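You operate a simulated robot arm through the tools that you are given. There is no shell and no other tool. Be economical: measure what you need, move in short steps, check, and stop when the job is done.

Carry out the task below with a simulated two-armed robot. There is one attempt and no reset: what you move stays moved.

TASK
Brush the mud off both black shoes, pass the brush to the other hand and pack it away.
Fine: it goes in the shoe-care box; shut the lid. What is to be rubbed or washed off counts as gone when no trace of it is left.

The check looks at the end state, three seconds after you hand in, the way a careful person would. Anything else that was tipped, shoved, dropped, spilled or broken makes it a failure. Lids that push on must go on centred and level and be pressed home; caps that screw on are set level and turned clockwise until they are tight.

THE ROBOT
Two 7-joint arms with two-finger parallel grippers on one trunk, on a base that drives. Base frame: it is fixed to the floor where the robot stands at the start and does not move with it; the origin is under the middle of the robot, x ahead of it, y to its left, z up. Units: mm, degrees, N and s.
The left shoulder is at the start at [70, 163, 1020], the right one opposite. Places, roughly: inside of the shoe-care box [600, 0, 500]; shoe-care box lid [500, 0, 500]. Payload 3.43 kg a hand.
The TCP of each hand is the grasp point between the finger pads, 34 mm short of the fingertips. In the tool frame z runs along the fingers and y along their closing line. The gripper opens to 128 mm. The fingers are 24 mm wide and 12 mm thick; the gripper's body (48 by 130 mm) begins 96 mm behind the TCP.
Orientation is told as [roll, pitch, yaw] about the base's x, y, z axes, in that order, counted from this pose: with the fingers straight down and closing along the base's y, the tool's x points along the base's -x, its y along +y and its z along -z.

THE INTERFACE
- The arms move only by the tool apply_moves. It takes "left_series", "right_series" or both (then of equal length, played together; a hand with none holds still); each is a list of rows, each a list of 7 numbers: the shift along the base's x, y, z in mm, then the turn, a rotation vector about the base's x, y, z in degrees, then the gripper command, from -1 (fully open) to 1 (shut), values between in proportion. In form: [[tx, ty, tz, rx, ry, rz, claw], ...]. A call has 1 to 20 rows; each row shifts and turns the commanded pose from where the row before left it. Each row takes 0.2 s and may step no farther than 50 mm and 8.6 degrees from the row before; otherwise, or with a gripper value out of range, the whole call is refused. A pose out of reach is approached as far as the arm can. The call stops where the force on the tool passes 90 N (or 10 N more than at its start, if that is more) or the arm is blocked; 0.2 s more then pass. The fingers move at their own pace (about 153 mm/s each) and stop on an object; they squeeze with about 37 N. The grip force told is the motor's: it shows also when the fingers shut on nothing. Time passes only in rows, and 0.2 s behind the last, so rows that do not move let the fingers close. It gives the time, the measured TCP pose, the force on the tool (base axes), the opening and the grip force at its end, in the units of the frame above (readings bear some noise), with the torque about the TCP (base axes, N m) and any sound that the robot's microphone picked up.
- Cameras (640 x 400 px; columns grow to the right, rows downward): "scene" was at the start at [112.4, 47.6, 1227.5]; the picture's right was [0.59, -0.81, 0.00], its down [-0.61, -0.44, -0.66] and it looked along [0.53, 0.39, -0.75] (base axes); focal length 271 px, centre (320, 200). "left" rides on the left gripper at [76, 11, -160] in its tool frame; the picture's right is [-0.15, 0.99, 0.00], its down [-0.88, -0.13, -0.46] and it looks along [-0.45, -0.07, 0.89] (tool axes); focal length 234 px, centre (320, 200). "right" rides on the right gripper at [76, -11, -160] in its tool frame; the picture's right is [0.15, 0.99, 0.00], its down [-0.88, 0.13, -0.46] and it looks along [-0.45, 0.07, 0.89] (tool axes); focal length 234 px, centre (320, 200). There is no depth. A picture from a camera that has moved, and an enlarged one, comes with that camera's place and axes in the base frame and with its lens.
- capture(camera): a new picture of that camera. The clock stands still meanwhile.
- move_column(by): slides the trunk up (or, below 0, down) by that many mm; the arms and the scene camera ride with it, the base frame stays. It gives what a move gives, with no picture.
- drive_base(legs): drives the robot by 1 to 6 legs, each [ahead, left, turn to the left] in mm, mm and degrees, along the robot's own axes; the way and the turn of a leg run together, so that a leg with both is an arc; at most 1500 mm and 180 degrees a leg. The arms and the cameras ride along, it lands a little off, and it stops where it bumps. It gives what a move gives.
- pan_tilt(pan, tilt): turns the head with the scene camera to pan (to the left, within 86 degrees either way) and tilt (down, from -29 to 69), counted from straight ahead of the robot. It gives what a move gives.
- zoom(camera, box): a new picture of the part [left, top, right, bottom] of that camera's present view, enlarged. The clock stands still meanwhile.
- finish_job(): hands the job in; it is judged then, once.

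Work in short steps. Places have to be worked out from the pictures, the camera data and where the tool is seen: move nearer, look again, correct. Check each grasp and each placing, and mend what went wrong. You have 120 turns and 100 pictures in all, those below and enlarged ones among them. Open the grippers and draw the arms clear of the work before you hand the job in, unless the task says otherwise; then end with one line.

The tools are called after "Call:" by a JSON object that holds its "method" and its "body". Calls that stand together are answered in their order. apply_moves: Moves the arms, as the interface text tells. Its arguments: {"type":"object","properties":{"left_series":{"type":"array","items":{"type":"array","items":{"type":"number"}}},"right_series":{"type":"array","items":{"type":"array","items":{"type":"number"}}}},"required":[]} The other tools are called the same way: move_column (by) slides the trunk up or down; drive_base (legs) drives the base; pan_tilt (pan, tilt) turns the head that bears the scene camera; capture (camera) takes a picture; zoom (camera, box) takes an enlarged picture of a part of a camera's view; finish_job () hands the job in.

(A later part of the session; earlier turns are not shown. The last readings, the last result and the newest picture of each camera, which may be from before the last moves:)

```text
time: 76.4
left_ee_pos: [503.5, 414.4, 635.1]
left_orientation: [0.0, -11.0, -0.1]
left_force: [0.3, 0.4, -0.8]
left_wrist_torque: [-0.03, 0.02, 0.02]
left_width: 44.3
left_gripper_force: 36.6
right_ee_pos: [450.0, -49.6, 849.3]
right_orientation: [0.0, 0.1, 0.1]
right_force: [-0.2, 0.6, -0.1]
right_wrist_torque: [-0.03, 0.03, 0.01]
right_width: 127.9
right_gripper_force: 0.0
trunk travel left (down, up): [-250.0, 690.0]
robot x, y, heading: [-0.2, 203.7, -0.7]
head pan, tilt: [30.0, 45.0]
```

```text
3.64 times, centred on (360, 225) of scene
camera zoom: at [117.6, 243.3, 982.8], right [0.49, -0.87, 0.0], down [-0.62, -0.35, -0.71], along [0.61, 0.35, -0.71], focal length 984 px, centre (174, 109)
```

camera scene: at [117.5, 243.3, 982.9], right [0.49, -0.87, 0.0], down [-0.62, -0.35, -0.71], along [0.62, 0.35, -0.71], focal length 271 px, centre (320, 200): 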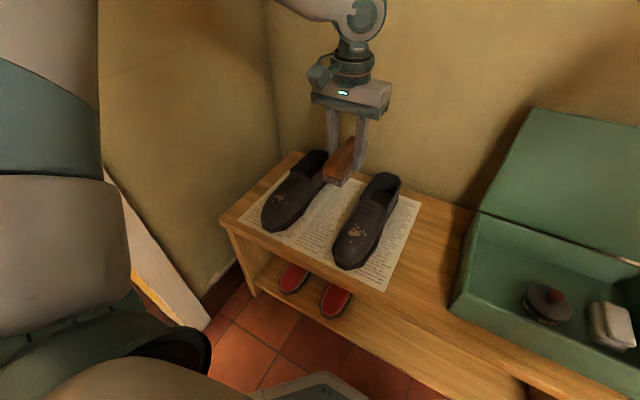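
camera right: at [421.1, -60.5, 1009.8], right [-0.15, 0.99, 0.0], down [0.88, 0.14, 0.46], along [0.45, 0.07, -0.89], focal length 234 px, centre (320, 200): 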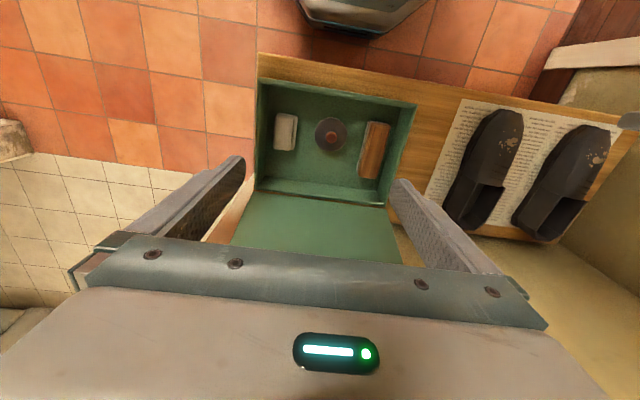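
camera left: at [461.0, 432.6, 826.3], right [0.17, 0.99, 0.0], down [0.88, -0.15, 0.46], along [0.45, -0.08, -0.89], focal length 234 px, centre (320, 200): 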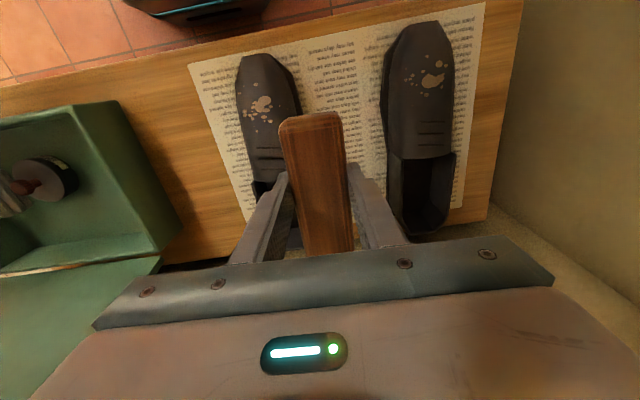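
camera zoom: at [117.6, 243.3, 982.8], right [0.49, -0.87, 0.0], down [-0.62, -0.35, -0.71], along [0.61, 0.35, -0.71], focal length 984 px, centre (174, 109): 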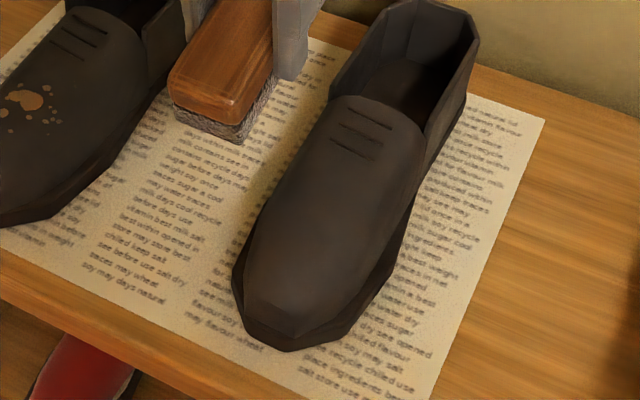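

Shoe A is completely clean (it shifted only ~1 cm). Now shoe B; I'll use shorter, lighter strokes so it doesn't move. Move above it.

Call:
{"method": "apply_moves", "body": {"left_series": [[-9, 34, 0, 0, 0, 0, 1], [-9, 34, 0, 0, 0, 0, 1], [-9, 34, -20, 0, 0, 0, 1], [-9, 33, -30, 0, 0, 0, 1], [0, 0, -15, 0, 0, 0, 1], [0, 0, 0, 0, 0, 0, 1]]}}

Call:
{"method": "zoom", "body": {"camera": "scene", "box": [240, 130, 420, 280]}}

```text
time: 78.0
left_ee_pos: [514.1, 495.6, 583.2]
left_orientation: [2.4, -11.9, -5.1]
left_force: [-0.9, -0.7, -0.8]
left_wrist_torque: [0.06, 0.03, 0.03]
left_width: 44.0
left_gripper_force: 37.0
right_ee_pos: [448.7, -105.6, 849.0]
right_orientation: [1.2, -0.6, -3.9]
right_force: [0.2, -0.9, 1.2]
right_wrist_torque: [0.09, -0.04, -0.04]
right_width: 128.1
right_gripper_force: 0.0
trunk travel left (down, up): [-250.0, 690.0]
robot x, y, heading: [23.9, 187.8, -4.6]
head pan, tilt: [30.0, 45.0]
stopped in row 6 (left hand): the arm was blocked; the commanded pose is now the measured one
```

```text
2.67 times, centred on (330, 205) of scene
camera zoom: at [136.7, 205.3, 984.9], right [0.43, -0.9, -0.01], down [-0.63, -0.29, -0.72], along [0.64, 0.32, -0.69], focal length 722 px, centre (293, 187)
```

zoom: 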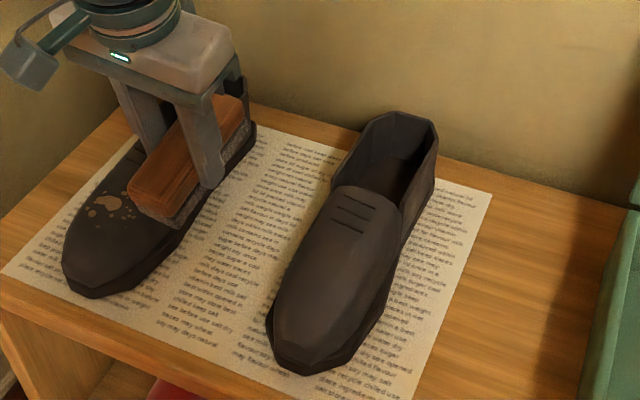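

The left elbow met the side wall and pushed the base. Lift and back off, then reposition the base.

Call:
{"method": "apply_moves", "body": {"left_series": [[0, 0, 25, 0, 0, 0, 1], [0, -20, 30, 0, 0, 0, 1], [0, -40, 20, 0, 0, 0, 1], [0, -40, 0, 0, 0, 0, 1], [0, 0, 0, 0, 0, 0, 1]]}}

Call:
{"method": "pan_tilt", "body": {"pan": 50, "tilt": 30}}

Call:
{"method": "capture", "body": {"camera": "scene"}}

```text
time: 79.2
left_ee_pos: [516.7, 412.9, 647.9]
left_orientation: [0.6, -11.0, -4.5]
left_force: [-0.3, 1.0, -1.1]
left_wrist_torque: [0.02, 0.03, 0.0]
left_width: 43.9
left_gripper_force: 36.8
right_ee_pos: [458.4, -85.5, 850.6]
right_orientation: [-0.1, 0.0, -3.8]
right_force: [-0.1, -1.5, 0.2]
right_wrist_torque: [0.03, 0.0, -0.01]
right_width: 127.8
right_gripper_force: 0.0
trunk travel left (down, up): [-250.0, 690.0]
robot x, y, heading: [25.1, 192.8, -4.5]
head pan, tilt: [30.0, 45.0]
```

```text
time: 80.0
left_ee_pos: [516.9, 411.3, 647.6]
left_orientation: [0.6, -11.1, -4.5]
left_force: [-0.7, 0.6, -0.5]
left_wrist_torque: [0.01, -0.01, 0.02]
left_width: 43.9
left_gripper_force: 37.0
right_ee_pos: [458.5, -85.8, 850.7]
right_orientation: [0.0, 0.0, -3.8]
right_force: [0.7, 0.1, 0.6]
right_wrist_torque: [-0.02, 0.05, 0.02]
right_width: 128.1
right_gripper_force: 0.0
trunk travel left (down, up): [-250.0, 690.0]
robot x, y, heading: [26.4, 196.7, -4.5]
head pan, tilt: [50.0, 30.0]
```

```text
43 pictures are left
camera scene: at [136.0, 256.4, 1005.4], right [0.71, -0.7, 0.0], down [-0.35, -0.36, -0.87], along [0.61, 0.62, -0.5], focal length 271 px, centre (320, 200)
```

scene: 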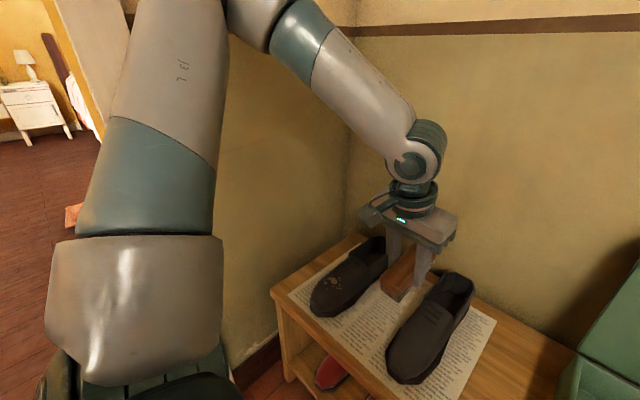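

I drive the base back ~130 mm and right 50 mm (and straighten the heading) so the left arm is straighter with its elbow clear of the wall.

Call:
{"method": "drive_base", "body": {"legs": [[-130, -50, 4.5]]}}

Call:
{"method": "apply_moves", "body": {"left_series": [[15, 30, 0, 0, 0, 0, 1], [15, 30, 0, 0, 0, 0, 1], [15, 30, 0, 0, 0, 0, 1], [15, 30, 0, 0, 0, 0, 1], [0, 0, 0, 0, 0, 0, 1]]}}

Call:
{"method": "capture", "body": {"camera": "scene"}}

```text
time: 81.3
left_ee_pos: [366.6, 405.6, 647.6]
left_orientation: [0.6, -11.2, 0.2]
left_force: [-0.3, -0.7, -0.6]
left_wrist_torque: [0.04, 0.01, 0.0]
left_width: 44.0
left_gripper_force: 37.2
right_ee_pos: [348.1, -96.0, 850.5]
right_orientation: [-0.1, -0.1, 0.9]
right_force: [-0.8, -0.5, 0.2]
right_wrist_torque: [0.01, -0.03, -0.02]
right_width: 127.9
right_gripper_force: 0.0
trunk travel left (down, up): [-250.0, 690.0]
robot x, y, heading: [-109.7, 151.7, 0.3]
head pan, tilt: [50.0, 30.0]
```

```text
time: 82.5
left_ee_pos: [428.6, 526.0, 647.0]
left_orientation: [0.6, -11.1, 0.0]
left_force: [-0.4, 0.6, -0.7]
left_wrist_torque: [0.02, 0.02, 0.03]
left_width: 43.9
left_gripper_force: 37.2
right_ee_pos: [350.3, -96.0, 849.8]
right_orientation: [0.0, -0.1, 0.9]
right_force: [0.3, 0.0, -0.3]
right_wrist_torque: [-0.01, 0.01, 0.01]
right_width: 128.0
right_gripper_force: 0.1
trunk travel left (down, up): [-250.0, 690.0]
robot x, y, heading: [-106.1, 150.1, 0.2]
head pan, tilt: [50.0, 30.0]
```

```text
42 pictures are left
camera scene: at [0.0, 220.3, 1005.5], right [0.77, -0.64, 0.0], down [-0.32, -0.38, -0.87], along [0.55, 0.67, -0.5], focal length 271 px, centre (320, 200)
```

scene: 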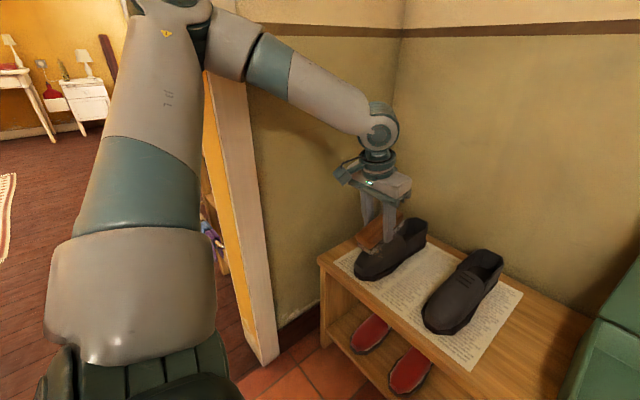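

No push this time. Continue over shoe B and check with the left camera.

Call:
{"method": "apply_moves", "body": {"left_series": [[13, 8, -10, 0, 0, 0, 1], [13, 8, -10, 0, 0, 0, 1], [13, 7, -10, 0, 0, 0, 1], [0, 0, -10, 0, 0, 0, 1], [0, 0, 0, 0, 0, 0, 1]]}}

Call:
{"method": "pan_tilt", "body": {"pan": 42, "tilt": 35}}

Call:
{"method": "zoom", "body": {"camera": "scene", "box": [270, 130, 450, 280]}}

Call:
{"method": "capture", "body": {"camera": "left"}}

```text
time: 83.8
left_ee_pos: [467.3, 547.9, 607.9]
left_orientation: [0.7, -11.2, 0.0]
left_force: [0.0, -0.8, -1.0]
left_wrist_torque: [-0.03, 0.0, -0.03]
left_width: 44.2
left_gripper_force: 37.4
right_ee_pos: [350.4, -96.0, 850.6]
right_orientation: [0.0, 0.0, 0.8]
right_force: [-0.7, 0.3, -0.4]
right_wrist_torque: [0.01, -0.02, 0.0]
right_width: 127.9
right_gripper_force: 0.0
trunk travel left (down, up): [-250.0, 690.0]
robot x, y, heading: [-103.8, 148.0, 0.4]
head pan, tilt: [50.0, 30.0]
```

```text
time: 84.4
left_ee_pos: [467.7, 549.0, 606.4]
left_orientation: [0.6, -11.3, 0.2]
left_force: [0.4, 0.5, -1.0]
left_wrist_torque: [0.01, 0.02, -0.02]
left_width: 44.1
left_gripper_force: 37.2
right_ee_pos: [349.7, -96.0, 849.3]
right_orientation: [0.0, -0.1, 0.9]
right_force: [-0.2, 1.7, -0.3]
right_wrist_torque: [0.02, -0.01, 0.0]
right_width: 128.3
right_gripper_force: 0.0
trunk travel left (down, up): [-250.0, 690.0]
robot x, y, heading: [-107.0, 148.3, 0.2]
head pan, tilt: [42.0, 35.0]
```

```text
2.67 times, centred on (360, 205) of scene
camera zoom: at [7.3, 210.1, 997.7], right [0.67, -0.74, 0.0], down [-0.42, -0.39, -0.82], along [0.61, 0.55, -0.57], focal length 722 px, centre (213, 187)
```

zoom: 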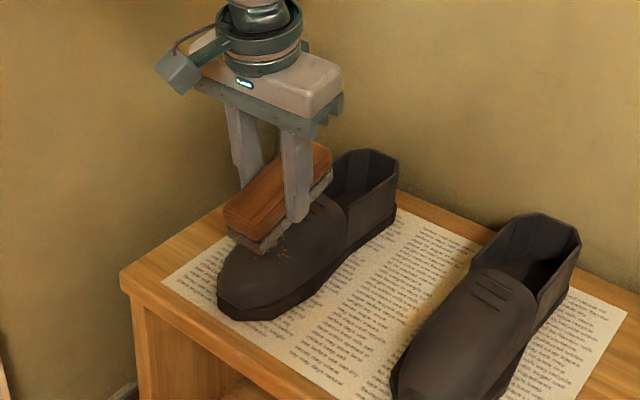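

```text
40 pictures are left
camera left: at [361.7, 557.0, 748.8], right [0.14, 0.99, 0.04], down [0.78, -0.13, 0.62], along [0.61, -0.06, -0.79], focal length 234 px, centre (320, 200)
```

left: 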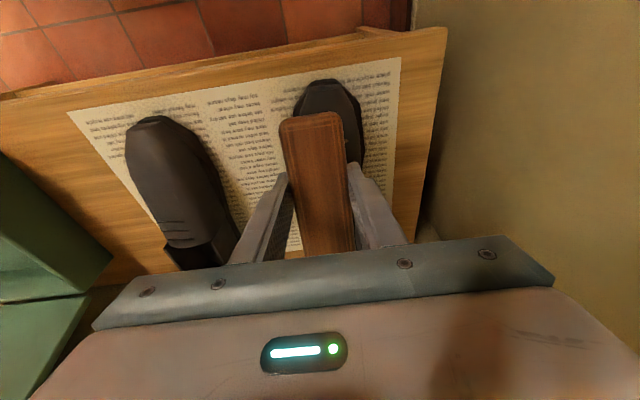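

Aligned with shoe B. Descend to just above contact, then slowly to contact.

Call:
{"method": "apply_moves", "body": {"left_series": [[0, 1, -20, 0, 0, 0, 1], [0, 1, -20, -0.6, 0, 0, 1], [0, 0, -8, 0, 0, 0, 1], [0, 0, -3, 0, 0, 0, 1], [0, 0, 0, 0, 0, 0, 1]]}}

Call:
{"method": "apply_moves", "body": {"left_series": [[0, 0, -2, 0, 0, 0, 1], [0, 0, 0, 0, 0, 0, 1]]}}

Call:
{"method": "apply_moves", "body": {"left_series": [[0, 0, -1.5, 0, 0, 0, 1], [0, 0, 0, 0, 0, 0, 1]]}}

```text
time: 85.6
left_ee_pos: [467.0, 550.3, 556.3]
left_orientation: [0.0, -11.2, 0.3]
left_force: [-0.1, 0.1, -1.5]
left_wrist_torque: [-0.01, 0.02, 0.04]
left_width: 44.0
left_gripper_force: 37.1
right_ee_pos: [349.2, -95.7, 850.8]
right_orientation: [0.0, 0.1, 0.8]
right_force: [0.0, 0.0, 1.3]
right_wrist_torque: [0.02, 0.0, 0.0]
right_width: 127.9
right_gripper_force: 0.1
trunk travel left (down, up): [-250.0, 690.0]
robot x, y, heading: [-104.9, 149.2, 0.6]
head pan, tilt: [42.0, 35.0]
```

```text
time: 86.2
left_ee_pos: [465.0, 550.7, 553.6]
left_orientation: [0.1, -11.1, 0.2]
left_force: [-0.1, -0.3, -0.9]
left_wrist_torque: [-0.04, 0.04, -0.02]
left_width: 44.4
left_gripper_force: 36.7
right_ee_pos: [347.5, -94.3, 850.1]
right_orientation: [0.0, 0.1, 1.0]
right_force: [-1.2, 0.5, -0.1]
right_wrist_torque: [0.01, 0.0, 0.01]
right_width: 128.1
right_gripper_force: 0.1
trunk travel left (down, up): [-250.0, 690.0]
robot x, y, heading: [-106.1, 145.6, 0.3]
head pan, tilt: [42.0, 35.0]
```

```text
time: 86.8
left_ee_pos: [466.4, 550.2, 552.9]
left_orientation: [0.0, -11.1, 0.1]
left_force: [0.3, -0.7, -1.5]
left_wrist_torque: [-0.02, 0.01, 0.05]
left_width: 44.3
left_gripper_force: 36.7
right_ee_pos: [349.0, -95.0, 850.1]
right_orientation: [0.1, 0.0, 1.0]
right_force: [-0.3, 0.5, -0.7]
right_wrist_torque: [0.01, -0.02, -0.04]
right_width: 128.2
right_gripper_force: 0.0
trunk travel left (down, up): [-250.0, 690.0]
robot x, y, heading: [-110.1, 148.5, 0.2]
head pan, tilt: [42.0, 35.0]
```

Not yet touching; two more small steps.

Call:
{"method": "apply_moves", "body": {"left_series": [[0, 0, -1.5, 0, 0, 0, 1], [0, 0, 0, 0, 0, 0, 1]]}}

Call:
{"method": "apply_moves", "body": {"left_series": [[0, 0, -1, 0, 0, 0, 1], [0, 0, 0, 0, 0, 0, 1]]}}

Call:
{"method": "apply_moves", "body": {"left_series": [[0, 0, -1, 0, 0, 0, 1], [0, 0, 0, 0, 0, 0, 1]]}}

```text
time: 87.4
left_ee_pos: [466.5, 551.4, 552.4]
left_orientation: [0.1, -11.2, 0.3]
left_force: [0.8, -0.1, -0.4]
left_wrist_torque: [-0.03, 0.04, -0.01]
left_width: 44.1
left_gripper_force: 37.4
right_ee_pos: [349.5, -95.2, 850.5]
right_orientation: [0.0, 0.0, 0.9]
right_force: [0.6, 0.5, 0.5]
right_wrist_torque: [0.05, -0.03, 0.02]
right_width: 128.1
right_gripper_force: 0.0
trunk travel left (down, up): [-250.0, 690.0]
robot x, y, heading: [-107.9, 151.4, 0.1]
head pan, tilt: [42.0, 35.0]
```

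```text
time: 88.0
left_ee_pos: [466.6, 551.4, 551.2]
left_orientation: [0.1, -11.1, 0.3]
left_force: [0.1, -0.6, -0.8]
left_wrist_torque: [-0.02, -0.01, -0.03]
left_width: 44.0
left_gripper_force: 36.8
right_ee_pos: [348.8, -96.4, 850.3]
right_orientation: [0.0, 0.0, 0.9]
right_force: [-0.1, -0.7, 0.3]
right_wrist_torque: [0.01, -0.01, 0.04]
right_width: 127.9
right_gripper_force: 0.0
trunk travel left (down, up): [-250.0, 690.0]
robot x, y, heading: [-105.0, 151.3, 0.2]
head pan, tilt: [42.0, 35.0]
```

```text
time: 88.6
left_ee_pos: [465.6, 551.3, 550.4]
left_orientation: [0.1, -11.2, 0.3]
left_force: [-1.9, 0.3, 5.4]
left_wrist_torque: [0.08, 0.36, 0.0]
left_width: 43.9
left_gripper_force: 37.2
right_ee_pos: [348.1, -95.9, 851.0]
right_orientation: [0.0, -0.1, 0.9]
right_force: [-0.4, 0.0, -0.5]
right_wrist_torque: [-0.01, 0.04, -0.01]
right_width: 128.2
right_gripper_force: 0.0
trunk travel left (down, up): [-250.0, 690.0]
robot x, y, heading: [-108.2, 150.5, 0.0]
head pan, tilt: [42.0, 35.0]
```

Contact at 5 N. Short strokes with small y wander.

Call:
{"method": "apply_moves", "body": {"left_series": [[0, 0, -0.5, 0, 0, 0, 1], [12, 0, 2.3, 0, 0, 0, 1], [-12, 0, -2.3, 0, 0, 0, 1], [12, 0, 2.3, 0, 0, 0, 1], [-12, 0, -2.3, 0, 0, 0, 1], [12, -4, 2.3, 0, 0, 0, 1], [-12, -4, -2.3, 0, 0, 0, 1], [12, 0, 2.3, 0, 0, 0, 1], [-12, 0, -2.3, 0, 0, 0, 1], [12, 8, 2.3, 0, 0, 0, 1], [-12, 8, -2.3, 0, 0, 0, 1], [12, 0, 2.3, 0, 0, 0, 1], [-12, 0, -2.3, 0, 0, 0, 1], [12, -8, 2.3, 0, 0, 0, 1], [-12, 0, -2.3, 0, 0, 0, 1]]}}

Call:
{"method": "apply_moves", "body": {"left_series": [[0, 0, 25, 0, 0, 0, 1], [10, -35, 30, 0, 0, 0, 1], [10, -35, 20, 0, 0, 0, 1], [0, -35, 10, 0, 0, 0, 1], [0, 0, 0, 0, 0, 0, 1]]}}

Call:
{"method": "zoom", "body": {"camera": "scene", "box": [270, 150, 450, 290]}}

Call:
{"method": "zoom", "body": {"camera": "left", "box": [280, 20, 520, 180]}}

```text
time: 91.8
left_ee_pos: [466.5, 550.5, 548.2]
left_orientation: [0.0, -11.2, 0.3]
left_force: [-0.1, 0.4, 0.5]
left_wrist_torque: [0.05, 0.1, -0.01]
left_width: 44.1
left_gripper_force: 36.9
right_ee_pos: [349.5, -96.1, 850.3]
right_orientation: [0.1, 0.0, 0.9]
right_force: [0.2, -0.2, -0.1]
right_wrist_torque: [0.0, -0.03, 0.0]
right_width: 128.0
right_gripper_force: 0.2
trunk travel left (down, up): [-250.0, 690.0]
robot x, y, heading: [-110.9, 148.0, 0.4]
head pan, tilt: [42.0, 35.0]
```

```text
time: 93.0
left_ee_pos: [484.8, 444.8, 635.0]
left_orientation: [0.0, -11.1, 0.3]
left_force: [0.7, 0.3, -0.9]
left_wrist_torque: [0.03, 0.0, -0.03]
left_width: 44.0
left_gripper_force: 36.8
right_ee_pos: [349.5, -95.6, 850.6]
right_orientation: [0.0, 0.0, 0.8]
right_force: [0.0, 0.2, -0.9]
right_wrist_torque: [0.0, -0.01, 0.01]
right_width: 128.1
right_gripper_force: 0.0
trunk travel left (down, up): [-250.0, 690.0]
robot x, y, heading: [-106.7, 147.2, 0.4]
head pan, tilt: [42.0, 35.0]
```

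```text
2.86 times, centred on (360, 220) of scene
camera zoom: at [7.3, 210.3, 997.7], right [0.67, -0.74, 0.0], down [-0.42, -0.39, -0.82], along [0.61, 0.55, -0.57], focal length 774 px, centre (206, 143)
```

zoom: 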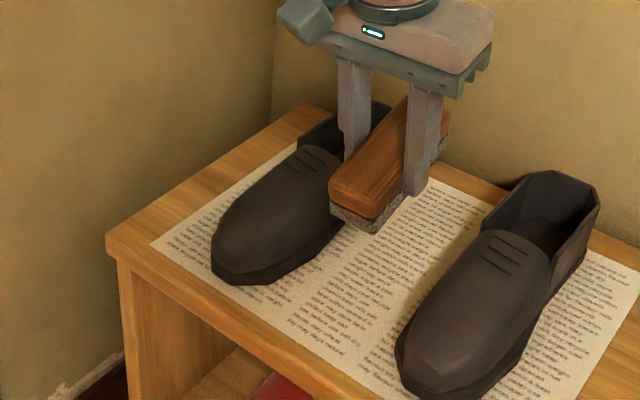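

```text
2.50 times, centred on (400, 100) of left
camera zoom: at [380.2, 454.2, 776.3], right [0.14, 0.99, 0.03], down [0.78, -0.13, 0.62], along [0.61, -0.06, -0.79], focal length 585 px, centre (120, 450)
```

zoom: 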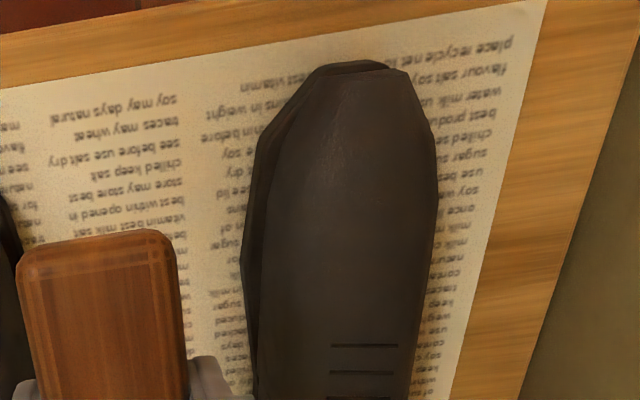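

Both shoes look clean. Next, the handover: the left hand brings the brush level to about [520,270,740].

Call:
{"method": "apply_moves", "body": {"left_series": [[0, 0, 30, 0, 4, 0, 1], [0, -10, 40, 0, 4, 0, 1], [7, -40, 35, 0, 3.1, 0, 1], [10, -40, 0, 0, 0, 0, 1], [10, -40, 0, 0, 0, 0, 1], [8, -40, 0, 0, 0, -0.3, 1], [0, -5, 0, 0, 0, 0, 1], [0, 0, 0, 0, 0, 0, 1]]}}

Call:
{"method": "pan_tilt", "body": {"pan": 25, "tilt": 35}}

Call:
{"method": "capture", "body": {"camera": "scene"}}

```text
refused: row 3 steps farther than a row can; nothing moved
```

```text
time: 93.8
left_ee_pos: [485.9, 444.4, 635.8]
left_orientation: [0.0, -11.2, 0.3]
left_force: [0.8, 0.2, -1.0]
left_wrist_torque: [-0.02, 0.03, 0.01]
left_width: 44.1
left_gripper_force: 37.4
right_ee_pos: [349.0, -96.2, 850.4]
right_orientation: [-0.1, -0.1, 0.8]
right_force: [-0.4, -0.3, -0.6]
right_wrist_torque: [0.01, 0.0, 0.02]
right_width: 127.8
right_gripper_force: 0.1
trunk travel left (down, up): [-250.0, 690.0]
robot x, y, heading: [-104.3, 146.2, 0.3]
head pan, tilt: [25.0, 35.0]
```

```text
37 pictures are left
camera scene: at [21.8, 188.5, 997.7], right [0.43, -0.9, 0.0], down [-0.52, -0.25, -0.82], along [0.74, 0.35, -0.57], focal length 271 px, centre (320, 200)
```

scene: 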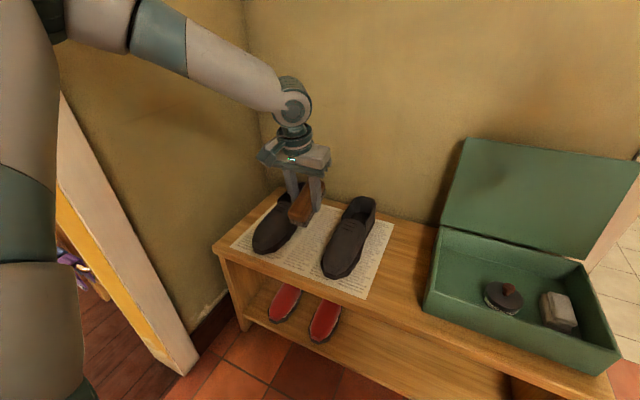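

A row was too long; resend with smaller steps.

Call:
{"method": "apply_moves", "body": {"left_series": [[0, 0, 30, 0, 4, 0, 1], [0, -10, 40, 0, 4, 0, 1], [7, -30, 35, 0, 3.1, 0, 1], [9, -40, 0, 0, 0, 0, 1], [9, -40, 0, 0, 0, 0, 1], [9, -40, 0, 0, 0, -0.3, 1], [0, -15, 0, 0, 0, 0, 1], [0, 0, 0, 0, 0, 0, 1]]}}

Call:
{"method": "apply_moves", "body": {"right_series": [[0, 20, 0, 0, -7, 0, -1], [0, 30, 0, 0, -7, 0, -1], [0, 35, 0, 0, -7, 0, -1], [0, 35, 0, 0, -7, 0, -1], [0, 35, -5, 0, -7, 0, -1], [0, 35, -10, 0, -7, 0, -0.2], [0, 35, -10, 0, 0, 0, -0.2], [0, 35, -10, 0, 0, 0, -0.2], [0, 35, -10, 0, 0, -0.5, -0.2], [0, 0, 0, 0, 0, 0, -0.2]]}}

Call:
{"method": "capture", "body": {"camera": "scene"}}

```text
time: 95.6
left_ee_pos: [499.9, 325.8, 732.9]
left_orientation: [0.0, -0.2, 0.0]
left_force: [-0.5, -0.1, -0.1]
left_wrist_torque: [0.02, 0.01, 0.01]
left_width: 44.2
left_gripper_force: 36.7
left hand out of reach, approached as far as the arm can: row 5, 6, 7
right_ee_pos: [348.5, -95.9, 849.6]
right_orientation: [0.0, 0.0, 0.9]
right_force: [-0.2, 0.1, 0.1]
right_wrist_torque: [-0.04, -0.02, -0.01]
right_width: 127.9
right_gripper_force: 0.1
trunk travel left (down, up): [-250.0, 690.0]
robot x, y, heading: [-109.7, 150.0, 0.4]
head pan, tilt: [25.0, 35.0]
```

```text
time: 97.8
left_ee_pos: [499.7, 325.8, 734.0]
left_orientation: [-0.1, -0.2, -0.1]
left_force: [0.6, 0.1, -1.5]
left_wrist_torque: [0.0, 0.03, 0.02]
left_width: 44.0
left_gripper_force: 36.8
right_ee_pos: [348.9, 201.0, 806.6]
right_orientation: [-0.8, -42.0, 0.7]
right_force: [0.6, -0.4, 0.3]
right_wrist_torque: [0.0, 0.0, 0.01]
right_width: 76.8
right_gripper_force: 0.1
trunk travel left (down, up): [-250.0, 690.0]
robot x, y, heading: [-107.5, 150.3, 0.2]
head pan, tilt: [25.0, 35.0]
```

```text
36 pictures are left
camera scene: at [21.8, 188.3, 997.7], right [0.43, -0.9, 0.0], down [-0.52, -0.24, -0.82], along [0.74, 0.35, -0.57], focal length 271 px, centre (320, 200)
```

scene: 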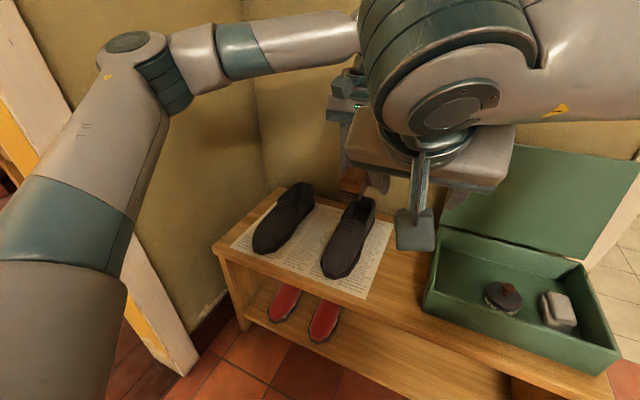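

Left is limited to y≈326; see whether the right hand can reach the approach point [403,326,772] behind the brush.

Call:
{"method": "apply_moves", "body": {"right_series": [[0, 25, 0, 0.4, 0, 0, -0.2], [5, 25, 0, 0.4, 0, -0.4, -0.2], [10, 25, 0, 0, 0, 0, -0.2], [10, 25, 0, 0, 0, 0, -0.2], [10, 25, 0, 0, 0, 0, -0.2], [0, 0, 0, 0, 0, 0, -0.2]]}}

Call:
{"method": "capture", "body": {"camera": "right"}}

Call:
{"method": "capture", "body": {"camera": "left"}}

```text
time: 99.2
left_ee_pos: [500.0, 324.9, 733.9]
left_orientation: [-0.1, -0.1, 0.0]
left_force: [-0.7, -0.4, -1.3]
left_wrist_torque: [-0.01, 0.03, -0.02]
left_width: 44.0
left_gripper_force: 37.0
right_ee_pos: [385.6, 324.5, 806.4]
right_orientation: [0.4, -42.0, -0.3]
right_force: [-0.6, -0.5, -0.6]
right_wrist_torque: [0.03, 0.01, -0.01]
right_width: 76.6
right_gripper_force: 0.0
trunk travel left (down, up): [-250.0, 690.0]
robot x, y, heading: [-107.5, 147.9, 0.1]
head pan, tilt: [25.0, 35.0]
```

```text
35 pictures are left
camera right: at [220.1, 314.1, 873.8], right [-0.1, 0.99, -0.09], down [0.35, 0.13, 0.93], along [0.93, 0.06, -0.36], focal length 234 px, centre (320, 200)
```

right: 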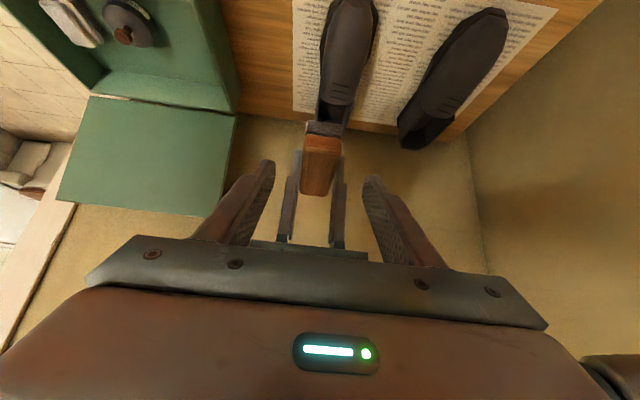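

```text
34 pictures are left
camera left: at [424.5, 336.4, 892.8], right [0.15, 0.99, 0.0], down [0.88, -0.13, 0.46], along [0.45, -0.07, -0.89], focal length 234 px, centre (320, 200)
```

left: 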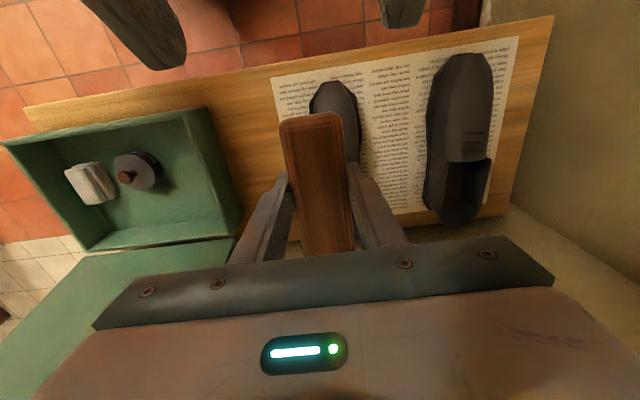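

Both hands align well (brush −x end at x≈445, centred at y≈326). Advance the right hand along its tool axis onto the brush's near end.

Call:
{"method": "apply_moves", "body": {"right_series": [[3, 1, -16, 0, 0, 0, -0.2], [15, 0, -17, 0, 0, 0, -0.2], [15, 0, -17, 0, 0, 0, -0.2], [15, 0, -17, 0, 0, 0, -0.2], [0, 0, 0, 0, 0, 0, -0.2]]}}

Call:
{"method": "capture", "body": {"camera": "left"}}

Call:
{"method": "capture", "body": {"camera": "right"}}

```text
time: 100.4
left_ee_pos: [500.1, 326.0, 733.8]
left_orientation: [-0.1, -0.3, -0.1]
left_force: [0.0, -0.3, -1.5]
left_wrist_torque: [-0.01, 0.03, -0.01]
left_width: 44.2
left_gripper_force: 36.6
right_ee_pos: [432.8, 324.3, 735.7]
right_orientation: [0.4, -42.0, -0.4]
right_force: [0.4, 0.3, 0.6]
right_wrist_torque: [0.0, -0.03, -0.01]
right_width: 76.8
right_gripper_force: 0.1
trunk travel left (down, up): [-250.0, 690.0]
robot x, y, heading: [-107.9, 147.2, 0.1]
head pan, tilt: [25.0, 35.0]
```

```text
33 pictures are left
camera left: at [424.5, 336.5, 892.8], right [0.15, 0.99, 0.0], down [0.88, -0.13, 0.46], along [0.45, -0.07, -0.89], focal length 234 px, centre (320, 200)
```

left: 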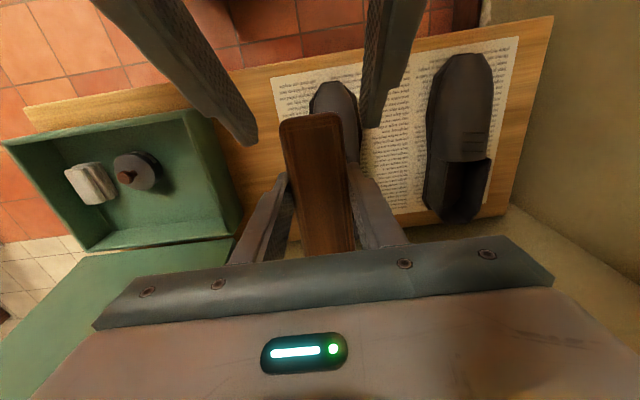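

```text
32 pictures are left
camera right: at [267.8, 314.2, 804.1], right [-0.1, 0.99, -0.09], down [0.35, 0.13, 0.93], along [0.93, 0.06, -0.36], focal length 234 px, centre (320, 200)
```

right: 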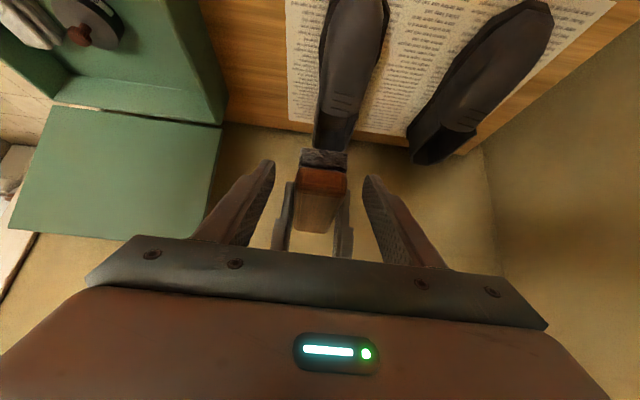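

Well aligned. Final 22 mm advance and close the right gripper while the left holds.

Call:
{"method": "apply_moves", "body": {"right_series": [[9, 0.8, -7, 0, 0, 0, -0.2], [8.5, 0.8, -7, 0, 0, 0, -0.2], [0, 0, 0, 0, 0, 0, 0], [0, 0, 0, 0, 0, 0, 0.3], [0, 0, 0, 0, 0, 0, 1], [0, 0, 0, 0, 0, 0, 1]]}}

Call:
{"method": "capture", "body": {"camera": "left"}}

```text
time: 101.8
left_ee_pos: [500.9, 325.2, 733.2]
left_orientation: [0.0, -0.1, -0.1]
left_force: [-0.9, -1.6, -2.0]
left_wrist_torque: [0.06, -0.03, 0.04]
left_width: 44.0
left_gripper_force: 36.8
right_ee_pos: [448.1, 326.1, 724.6]
right_orientation: [0.3, -42.0, -0.4]
right_force: [0.3, 1.1, 0.4]
right_wrist_torque: [-0.09, 0.01, 0.1]
right_width: 44.4
right_gripper_force: 36.6
trunk travel left (down, up): [-250.0, 690.0]
robot x, y, heading: [-109.2, 147.3, 0.2]
head pan, tilt: [25.0, 35.0]
```

```text
31 pictures are left
camera left: at [424.5, 336.4, 892.8], right [0.15, 0.99, 0.0], down [0.88, -0.13, 0.46], along [0.45, -0.07, -0.89], focal length 234 px, centre (320, 200)
```

left: 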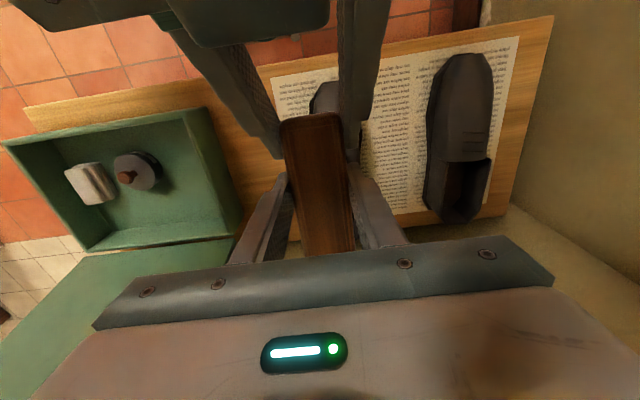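

The right hand holds the brush (44.4 mm). Open the left hand and lift it away.

Call:
{"method": "apply_moves", "body": {"left_series": [[0, 0, 0, 0, 0, 0, 0.1], [0, 0, 0, 0, 0, 0, -0.1], [0, 0, 20, 0, 0, 0, -0.1], [5, 0, 30, 0, 0, 0, -0.1], [5, 20, 40, 0, 0, 0, -0.1], [0, 35, 20, 0, 0, 0, -0.1], [0, 45, 0, 0, 0, 0, -0.1], [0, 45, 0, 0, 0, 0, -0.1], [0, 0, 0, 0, 0, 0, -0.1]]}}

Call:
{"method": "capture", "body": {"camera": "right"}}

Call:
{"method": "capture", "body": {"camera": "scene"}}

```text
time: 103.8
left_ee_pos: [508.1, 487.6, 844.7]
left_orientation: [0.1, 0.0, -0.1]
left_force: [-0.5, -0.2, 0.1]
left_wrist_torque: [0.0, 0.02, 0.0]
left_width: 70.4
left_gripper_force: 0.1
left hand out of reach, approached as far as the arm can: row 3, 4
right_ee_pos: [449.1, 324.8, 724.7]
right_orientation: [0.2, -41.9, -0.3]
right_force: [-0.1, 0.1, 0.0]
right_wrist_torque: [0.0, 0.07, -0.01]
right_width: 44.2
right_gripper_force: 37.0
trunk travel left (down, up): [-250.0, 690.0]
robot x, y, heading: [-104.5, 148.7, 0.3]
head pan, tilt: [25.0, 35.0]
```

```text
30 pictures are left
camera right: at [284.4, 315.5, 791.2], right [-0.1, 0.99, -0.09], down [0.35, 0.13, 0.93], along [0.93, 0.06, -0.36], focal length 234 px, centre (320, 200)
```

right: 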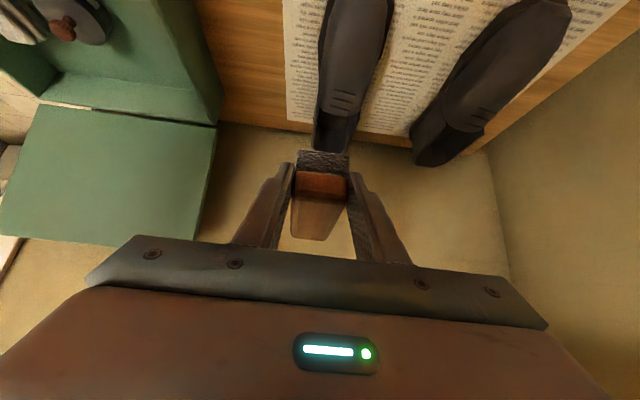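

```text
29 pictures are left
camera scene: at [21.9, 188.4, 997.7], right [0.43, -0.9, 0.0], down [-0.52, -0.25, -0.82], along [0.74, 0.35, -0.57], focal length 271 px, centre (320, 200)
```

scene: 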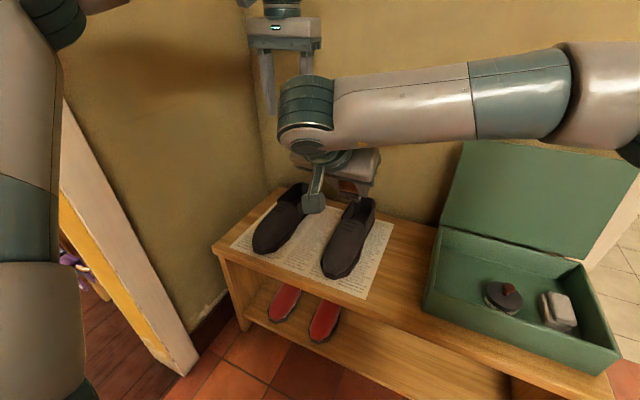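

The handover succeeded. Now carry the brush with the right hand to above its place in the box (TCP ≈[498,80,620]).

Call:
{"method": "apply_moves", "body": {"right_series": [[0, -35, 0, 0, 0, 0, 1], [0, -35, 0, 0, 0, 0, 1], [7, -35, 0, 0, 0, 0, 1], [7, -35, 0, 0, 0, 0, 1], [7, -35, -10, 0, 0, 0, 1], [7, -35, -20, 0, 0, 0, 1], [10, -35, -25, 0, 0, 0, 1], [10, 0, -45, 0, 0, 0, 1], [0, 0, 0, 0, 0, 0, 1]]}}

Call:
{"method": "pan_tilt", "body": {"pan": -5, "tilt": 40}}

Call:
{"method": "capture", "body": {"camera": "scene"}}

Call:
{"method": "capture", "body": {"camera": "right"}}

```text
time: 105.8
left_ee_pos: [507.6, 486.8, 844.4]
left_orientation: [0.2, -0.1, -0.2]
left_force: [0.5, 0.3, 0.3]
left_wrist_torque: [0.03, 0.02, -0.03]
left_width: 70.3
left_gripper_force: 0.1
right_ee_pos: [499.4, 77.6, 623.0]
right_orientation: [0.3, -42.0, -0.4]
right_force: [0.1, 1.4, -0.5]
right_wrist_torque: [-0.02, 0.06, 0.01]
right_width: 44.4
right_gripper_force: 37.2
trunk travel left (down, up): [-250.0, 690.0]
robot x, y, heading: [-106.8, 148.2, 0.2]
head pan, tilt: [25.0, 35.0]
```

```text
time: 106.8
left_ee_pos: [507.3, 487.5, 844.4]
left_orientation: [0.1, 0.0, 0.0]
left_force: [0.6, 0.4, -0.1]
left_wrist_torque: [0.0, 0.0, -0.02]
left_width: 70.6
left_gripper_force: 0.0
right_ee_pos: [499.7, 78.3, 622.4]
right_orientation: [0.4, -42.0, -0.4]
right_force: [-0.4, 0.1, 0.2]
right_wrist_torque: [-0.03, 0.03, -0.01]
right_width: 44.3
right_gripper_force: 37.4
trunk travel left (down, up): [-250.0, 690.0]
robot x, y, heading: [-105.3, 149.2, 0.4]
head pan, tilt: [-5.0, 40.0]
```

```text
28 pictures are left
camera scene: at [27.0, 143.9, 990.1], right [-0.08, -1.0, 0.0], down [-0.64, 0.05, -0.77], along [0.76, -0.06, -0.64], focal length 271 px, centre (320, 200)
```

scene: 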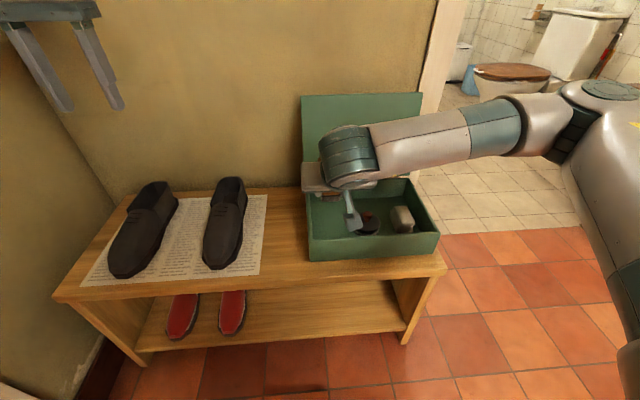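

```text
27 pictures are left
camera right: at [334.7, 68.7, 690.6], right [-0.1, 0.99, -0.09], down [0.35, 0.13, 0.93], along [0.93, 0.06, -0.36], focal length 234 px, centre (320, 200)
```

right: 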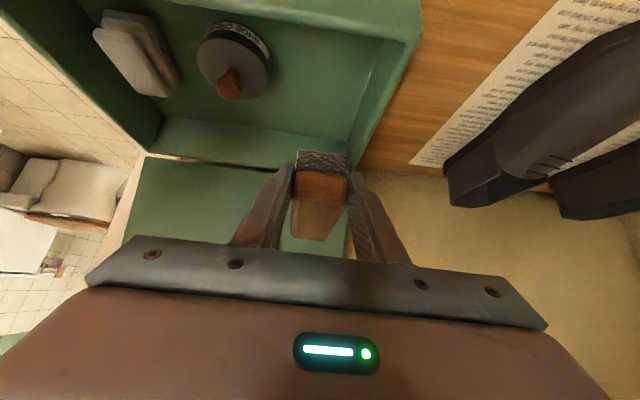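

Aligned. Lower the brush into the box to just above the floor.

Call:
{"method": "apply_moves", "body": {"right_series": [[0, -2, -30, 0, 0, 0, 1], [0, -1, -30, 0, 0, 0, 1], [0, 0, -30, 0, 0, 0, 1], [0, 0, -15, 0, 0, 0, 1], [0, 0, 0, 0, 0, 0, 1]]}}

Call:
{"method": "capture", "body": {"camera": "right"}}

Call:
{"method": "zoom", "body": {"camera": "scene", "box": [280, 120, 460, 280]}}

```text
time: 108.0
left_ee_pos: [506.8, 487.6, 844.5]
left_orientation: [0.0, -0.1, 0.0]
left_force: [-0.3, -0.1, -0.4]
left_wrist_torque: [-0.02, -0.02, 0.01]
left_width: 70.4
left_gripper_force: 0.1
right_ee_pos: [497.5, 77.7, 516.0]
right_orientation: [0.1, -42.1, -0.3]
right_force: [-0.1, 0.3, -0.3]
right_wrist_torque: [0.03, 0.02, -0.01]
right_width: 44.1
right_gripper_force: 37.0
trunk travel left (down, up): [-250.0, 690.0]
robot x, y, heading: [-110.9, 150.0, 0.3]
head pan, tilt: [-5.0, 40.0]
```

```text
26 pictures are left
camera right: at [333.2, 68.2, 584.1], right [-0.1, 0.99, -0.09], down [0.35, 0.13, 0.93], along [0.93, 0.06, -0.36], focal length 234 px, centre (320, 200)
```

right: 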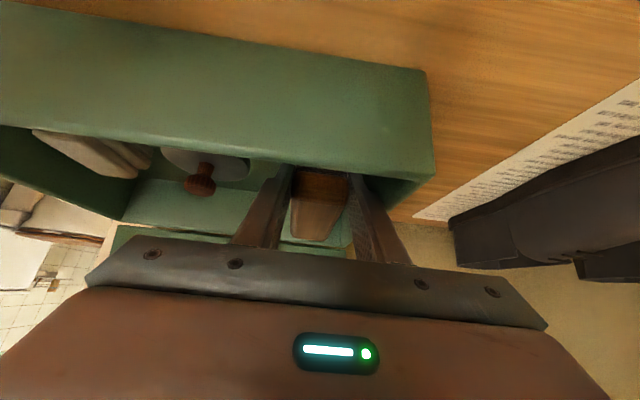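

```text
2.50 times, centred on (370, 200) of scene
camera zoom: at [27.0, 143.8, 990.1], right [-0.08, -1.0, 0.0], down [-0.64, 0.05, -0.77], along [0.76, -0.06, -0.64], focal length 677 px, centre (195, 200)
```

zoom: 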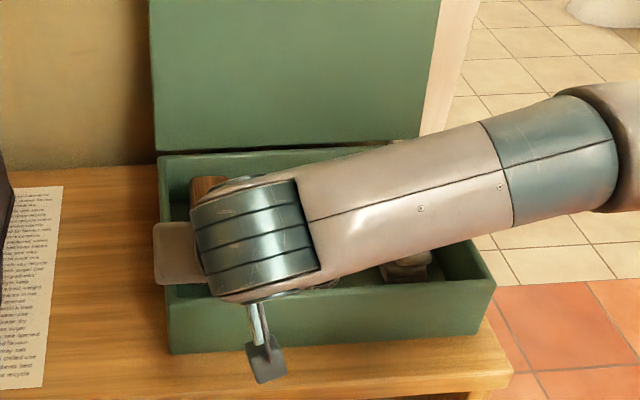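

Clear so far. Lower the remaining distance in small steps to contact.

Call:
{"method": "apply_moves", "body": {"right_series": [[0, 0, -4, 0, 0, 0, 1], [0, 0, -4, 0, 0, 0, 1]]}}

Call:
{"method": "apply_moves", "body": {"right_series": [[0, 0, -2, 0, 0, 0, 1], [0, 0, -2, 0, 0, 0, 1]]}}

Call:
{"method": "apply_moves", "body": {"right_series": [[0, 0, -2, 0, 0, 0, 1], [0, 0, 0, 0, 0, 0, 1]]}}

```text
time: 108.6
left_ee_pos: [507.8, 488.2, 844.6]
left_orientation: [0.1, 0.0, 0.0]
left_force: [0.1, -0.8, 0.5]
left_wrist_torque: [0.0, 0.03, 0.02]
left_width: 70.5
left_gripper_force: 0.0
right_ee_pos: [497.6, 78.4, 509.2]
right_orientation: [0.3, -42.0, -0.3]
right_force: [-0.3, -0.9, 0.3]
right_wrist_torque: [0.02, 0.07, -0.01]
right_width: 44.2
right_gripper_force: 36.7
trunk travel left (down, up): [-250.0, 690.0]
robot x, y, heading: [-106.3, 150.1, 0.2]
head pan, tilt: [-5.0, 40.0]
```

```text
time: 109.2
left_ee_pos: [507.5, 486.9, 844.2]
left_orientation: [0.1, -0.1, 0.0]
left_force: [-0.9, 0.0, -0.4]
left_wrist_torque: [-0.01, 0.01, 0.0]
left_width: 70.5
left_gripper_force: 0.0
right_ee_pos: [496.8, 79.2, 507.6]
right_orientation: [0.2, -42.1, -0.4]
right_force: [0.0, -0.1, 0.7]
right_wrist_torque: [0.01, 0.09, 0.02]
right_width: 44.4
right_gripper_force: 36.9
trunk travel left (down, up): [-250.0, 690.0]
robot x, y, heading: [-107.8, 150.3, 0.3]
head pan, tilt: [-5.0, 40.0]
```

```text
time: 109.8
left_ee_pos: [506.9, 486.8, 843.4]
left_orientation: [0.1, -0.1, -0.1]
left_force: [-0.7, -1.4, -0.1]
left_wrist_torque: [-0.01, -0.01, 0.0]
left_width: 70.6
left_gripper_force: 0.1
right_ee_pos: [497.3, 79.2, 504.9]
right_orientation: [0.3, -42.0, -0.4]
right_force: [0.0, -0.3, 0.0]
right_wrist_torque: [0.02, 0.05, 0.02]
right_width: 44.5
right_gripper_force: 36.6
trunk travel left (down, up): [-250.0, 690.0]
robot x, y, heading: [-103.7, 151.1, 0.4]
head pan, tilt: [-5.0, 40.0]
```

Continue down in 1.5–2 mm steps.

Call:
{"method": "apply_moves", "body": {"right_series": [[0, -1, -2, 0, 0, 0, 1], [0, -1, 0, 0, 0, 0, 1]]}}

Call:
{"method": "apply_moves", "body": {"right_series": [[0, 0, -2, 0, 0, 0, 1], [0, 0, 0, 0, 0, 0, 1]]}}

Call:
{"method": "apply_moves", "body": {"right_series": [[0, 0, -2, 0, 0, 0, 1], [0, 0, 0, 0, 0, 0, 1]]}}

```text
time: 110.4
left_ee_pos: [508.3, 486.2, 844.2]
left_orientation: [0.1, -0.1, 0.0]
left_force: [-0.6, -0.3, 0.7]
left_wrist_torque: [-0.02, -0.03, 0.02]
left_width: 70.3
left_gripper_force: 0.0
right_ee_pos: [496.9, 76.6, 502.7]
right_orientation: [0.3, -42.1, -0.3]
right_force: [0.0, 0.4, 0.2]
right_wrist_torque: [0.01, 0.05, 0.02]
right_width: 44.3
right_gripper_force: 37.0
trunk travel left (down, up): [-250.0, 690.0]
robot x, y, heading: [-108.4, 150.6, 0.2]
head pan, tilt: [-5.0, 40.0]
```

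```text
time: 111.0
left_ee_pos: [508.4, 487.2, 844.2]
left_orientation: [0.2, -0.1, 0.0]
left_force: [0.9, -0.5, 0.0]
left_wrist_torque: [-0.04, 0.01, 0.01]
left_width: 70.2
left_gripper_force: 0.0
right_ee_pos: [496.5, 76.6, 500.9]
right_orientation: [0.2, -42.0, -0.4]
right_force: [-0.3, 0.3, 0.9]
right_wrist_torque: [0.03, 0.04, -0.04]
right_width: 44.4
right_gripper_force: 37.1
trunk travel left (down, up): [-250.0, 690.0]
robot x, y, heading: [-106.4, 149.8, 0.6]
head pan, tilt: [-5.0, 40.0]
```

```text
time: 111.6
left_ee_pos: [508.4, 487.4, 844.4]
left_orientation: [0.1, -0.1, 0.0]
left_force: [-0.1, 0.6, 0.2]
left_wrist_torque: [-0.04, 0.02, 0.03]
left_width: 70.4
left_gripper_force: 0.1
right_ee_pos: [495.8, 77.3, 498.5]
right_orientation: [0.3, -42.1, -0.4]
right_force: [0.0, 0.2, 6.7]
right_wrist_torque: [-0.1, 0.09, -0.05]
right_width: 44.4
right_gripper_force: 36.7
trunk travel left (down, up): [-250.0, 690.0]
robot x, y, heading: [-104.5, 148.3, 0.3]
head pan, tilt: [-5.0, 40.0]
```

Contact (6.7 N up). Open slightly, then retreat along the tool axis.

Call:
{"method": "apply_moves", "body": {"right_series": [[0, 0, 0.5, 0, 0, 0, 0.2], [0, 0, 0, 0, 0, 0, 0.12], [-7, 0, 8, 0, 0, 0, 0.12], [-13, 0, 15, 0, 0, 0, 0.12], [-20, 0, 30, 0, 0, 0, 0.12], [-15, 0, 40, 0, 0, 0, 0.12], [0, 0, 45, 0, 0, 0, 0.12], [0, -30, 40, 0, 0, 0, 0.12], [0, -40, 20, 0, 6, 0, -0.5], [0, -40, 0, 0, 8, 0, -1], [0, -40, 0, 0, 8, 0, -1], [0, -40, 0, 0, 8, 0, -1], [0, 0, 0, 0, 8, 0, -1], [0, 0, 0, 0, 4, 0, -1]]}}

Call:
{"method": "capture", "body": {"camera": "scene"}}

```text
time: 114.6
left_ee_pos: [507.9, 486.6, 843.3]
left_orientation: [0.1, 0.1, -0.1]
left_force: [0.3, -0.4, -0.1]
left_wrist_torque: [-0.01, 0.01, -0.01]
left_width: 70.3
left_gripper_force: 0.1
right_ee_pos: [443.0, -112.1, 696.4]
right_orientation: [0.0, 0.1, -0.3]
right_force: [-0.5, 0.1, 0.4]
right_wrist_torque: [-0.01, 0.0, -0.03]
right_width: 127.8
right_gripper_force: 0.1
trunk travel left (down, up): [-250.0, 690.0]
robot x, y, heading: [-112.7, 150.1, 0.4]
head pan, tilt: [-5.0, 40.0]
```

```text
24 pictures are left
camera scene: at [27.0, 143.8, 990.1], right [-0.08, -1.0, 0.0], down [-0.64, 0.05, -0.77], along [0.76, -0.06, -0.64], focal length 271 px, centre (320, 200)
```

scene: 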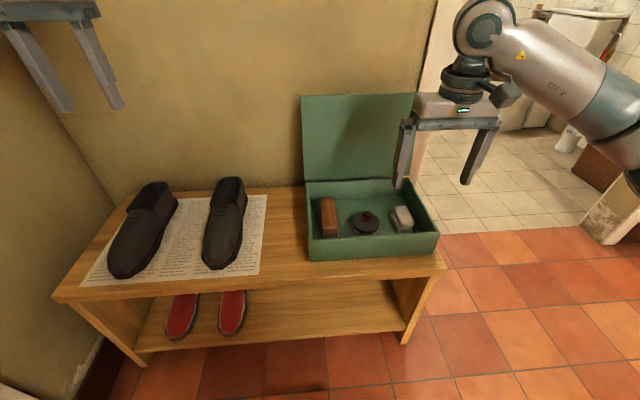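

The brush sits in the box. To shut the lid I'll re-grip the handle as before. First raise the right hand, then drive back to the original spot so the handle is reachable.

Call:
{"method": "apply_moves", "body": {"right_series": [[0, 0, 45, 0, 0, 0, -1], [0, 0, 45, 0, 0, 0, -1], [0, 0, 45, 0, 0, 0, -1], [0, 0, 25, 0, 0, 0.3, -1], [0, 0, 0, 0, 0, 0, -1]]}}

Call:
{"method": "drive_base", "body": {"legs": [[0, -150, 0], [107, 0, -0.3]]}}

Call:
{"method": "pan_tilt", "body": {"pan": 10, "tilt": 45}}

Call:
{"method": "capture", "body": {"camera": "scene"}}

```text
time: 115.8
left_ee_pos: [508.6, 488.3, 844.4]
left_orientation: [0.0, -0.1, -0.1]
left_force: [0.1, -0.5, 1.1]
left_wrist_torque: [-0.05, 0.01, 0.0]
left_width: 70.4
left_gripper_force: 0.0
right_ee_pos: [440.9, -114.7, 858.3]
right_orientation: [-0.1, 0.0, 0.0]
right_force: [-0.8, 0.5, -0.1]
right_wrist_torque: [-0.03, 0.01, 0.04]
right_width: 127.8
right_gripper_force: 0.1
trunk travel left (down, up): [-250.0, 690.0]
robot x, y, heading: [-104.9, 150.5, 0.2]
head pan, tilt: [-5.0, 40.0]
```

```text
time: 117.9
left_ee_pos: [619.2, 336.2, 842.6]
left_orientation: [0.1, 0.1, -0.3]
left_force: [0.2, 0.1, -0.5]
left_wrist_torque: [0.03, 0.04, -0.01]
left_width: 70.3
left_gripper_force: 0.1
right_ee_pos: [551.0, -265.7, 857.4]
right_orientation: [0.0, 0.1, -0.3]
right_force: [0.0, -0.1, 0.5]
right_wrist_torque: [-0.01, 0.02, -0.01]
right_width: 127.9
right_gripper_force: 0.0
trunk travel left (down, up): [-250.0, 690.0]
robot x, y, heading: [-0.8, -1.8, -0.1]
head pan, tilt: [-5.0, 40.0]
```

```text
time: 118.7
left_ee_pos: [618.0, 334.7, 843.9]
left_orientation: [0.1, 0.0, -0.3]
left_force: [-0.7, -0.1, 0.4]
left_wrist_torque: [0.01, 0.04, 0.01]
left_width: 70.3
left_gripper_force: 0.1
right_ee_pos: [549.3, -265.1, 857.7]
right_orientation: [0.0, 0.0, -0.2]
right_force: [0.3, 0.2, 0.3]
right_wrist_torque: [0.02, 0.02, 0.04]
right_width: 128.1
right_gripper_force: 0.1
trunk travel left (down, up): [-250.0, 690.0]
robot x, y, heading: [1.1, 0.5, -0.1]
head pan, tilt: [10.0, 45.0]
```

```text
23 pictures are left
camera scene: at [130.9, 16.0, 982.9], right [0.17, -0.98, 0.0], down [-0.7, -0.12, -0.71], along [0.7, 0.12, -0.71], focal length 271 px, centre (320, 200)
```

scene: 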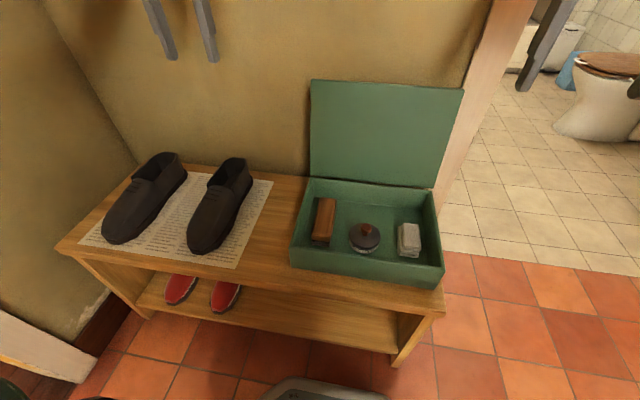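

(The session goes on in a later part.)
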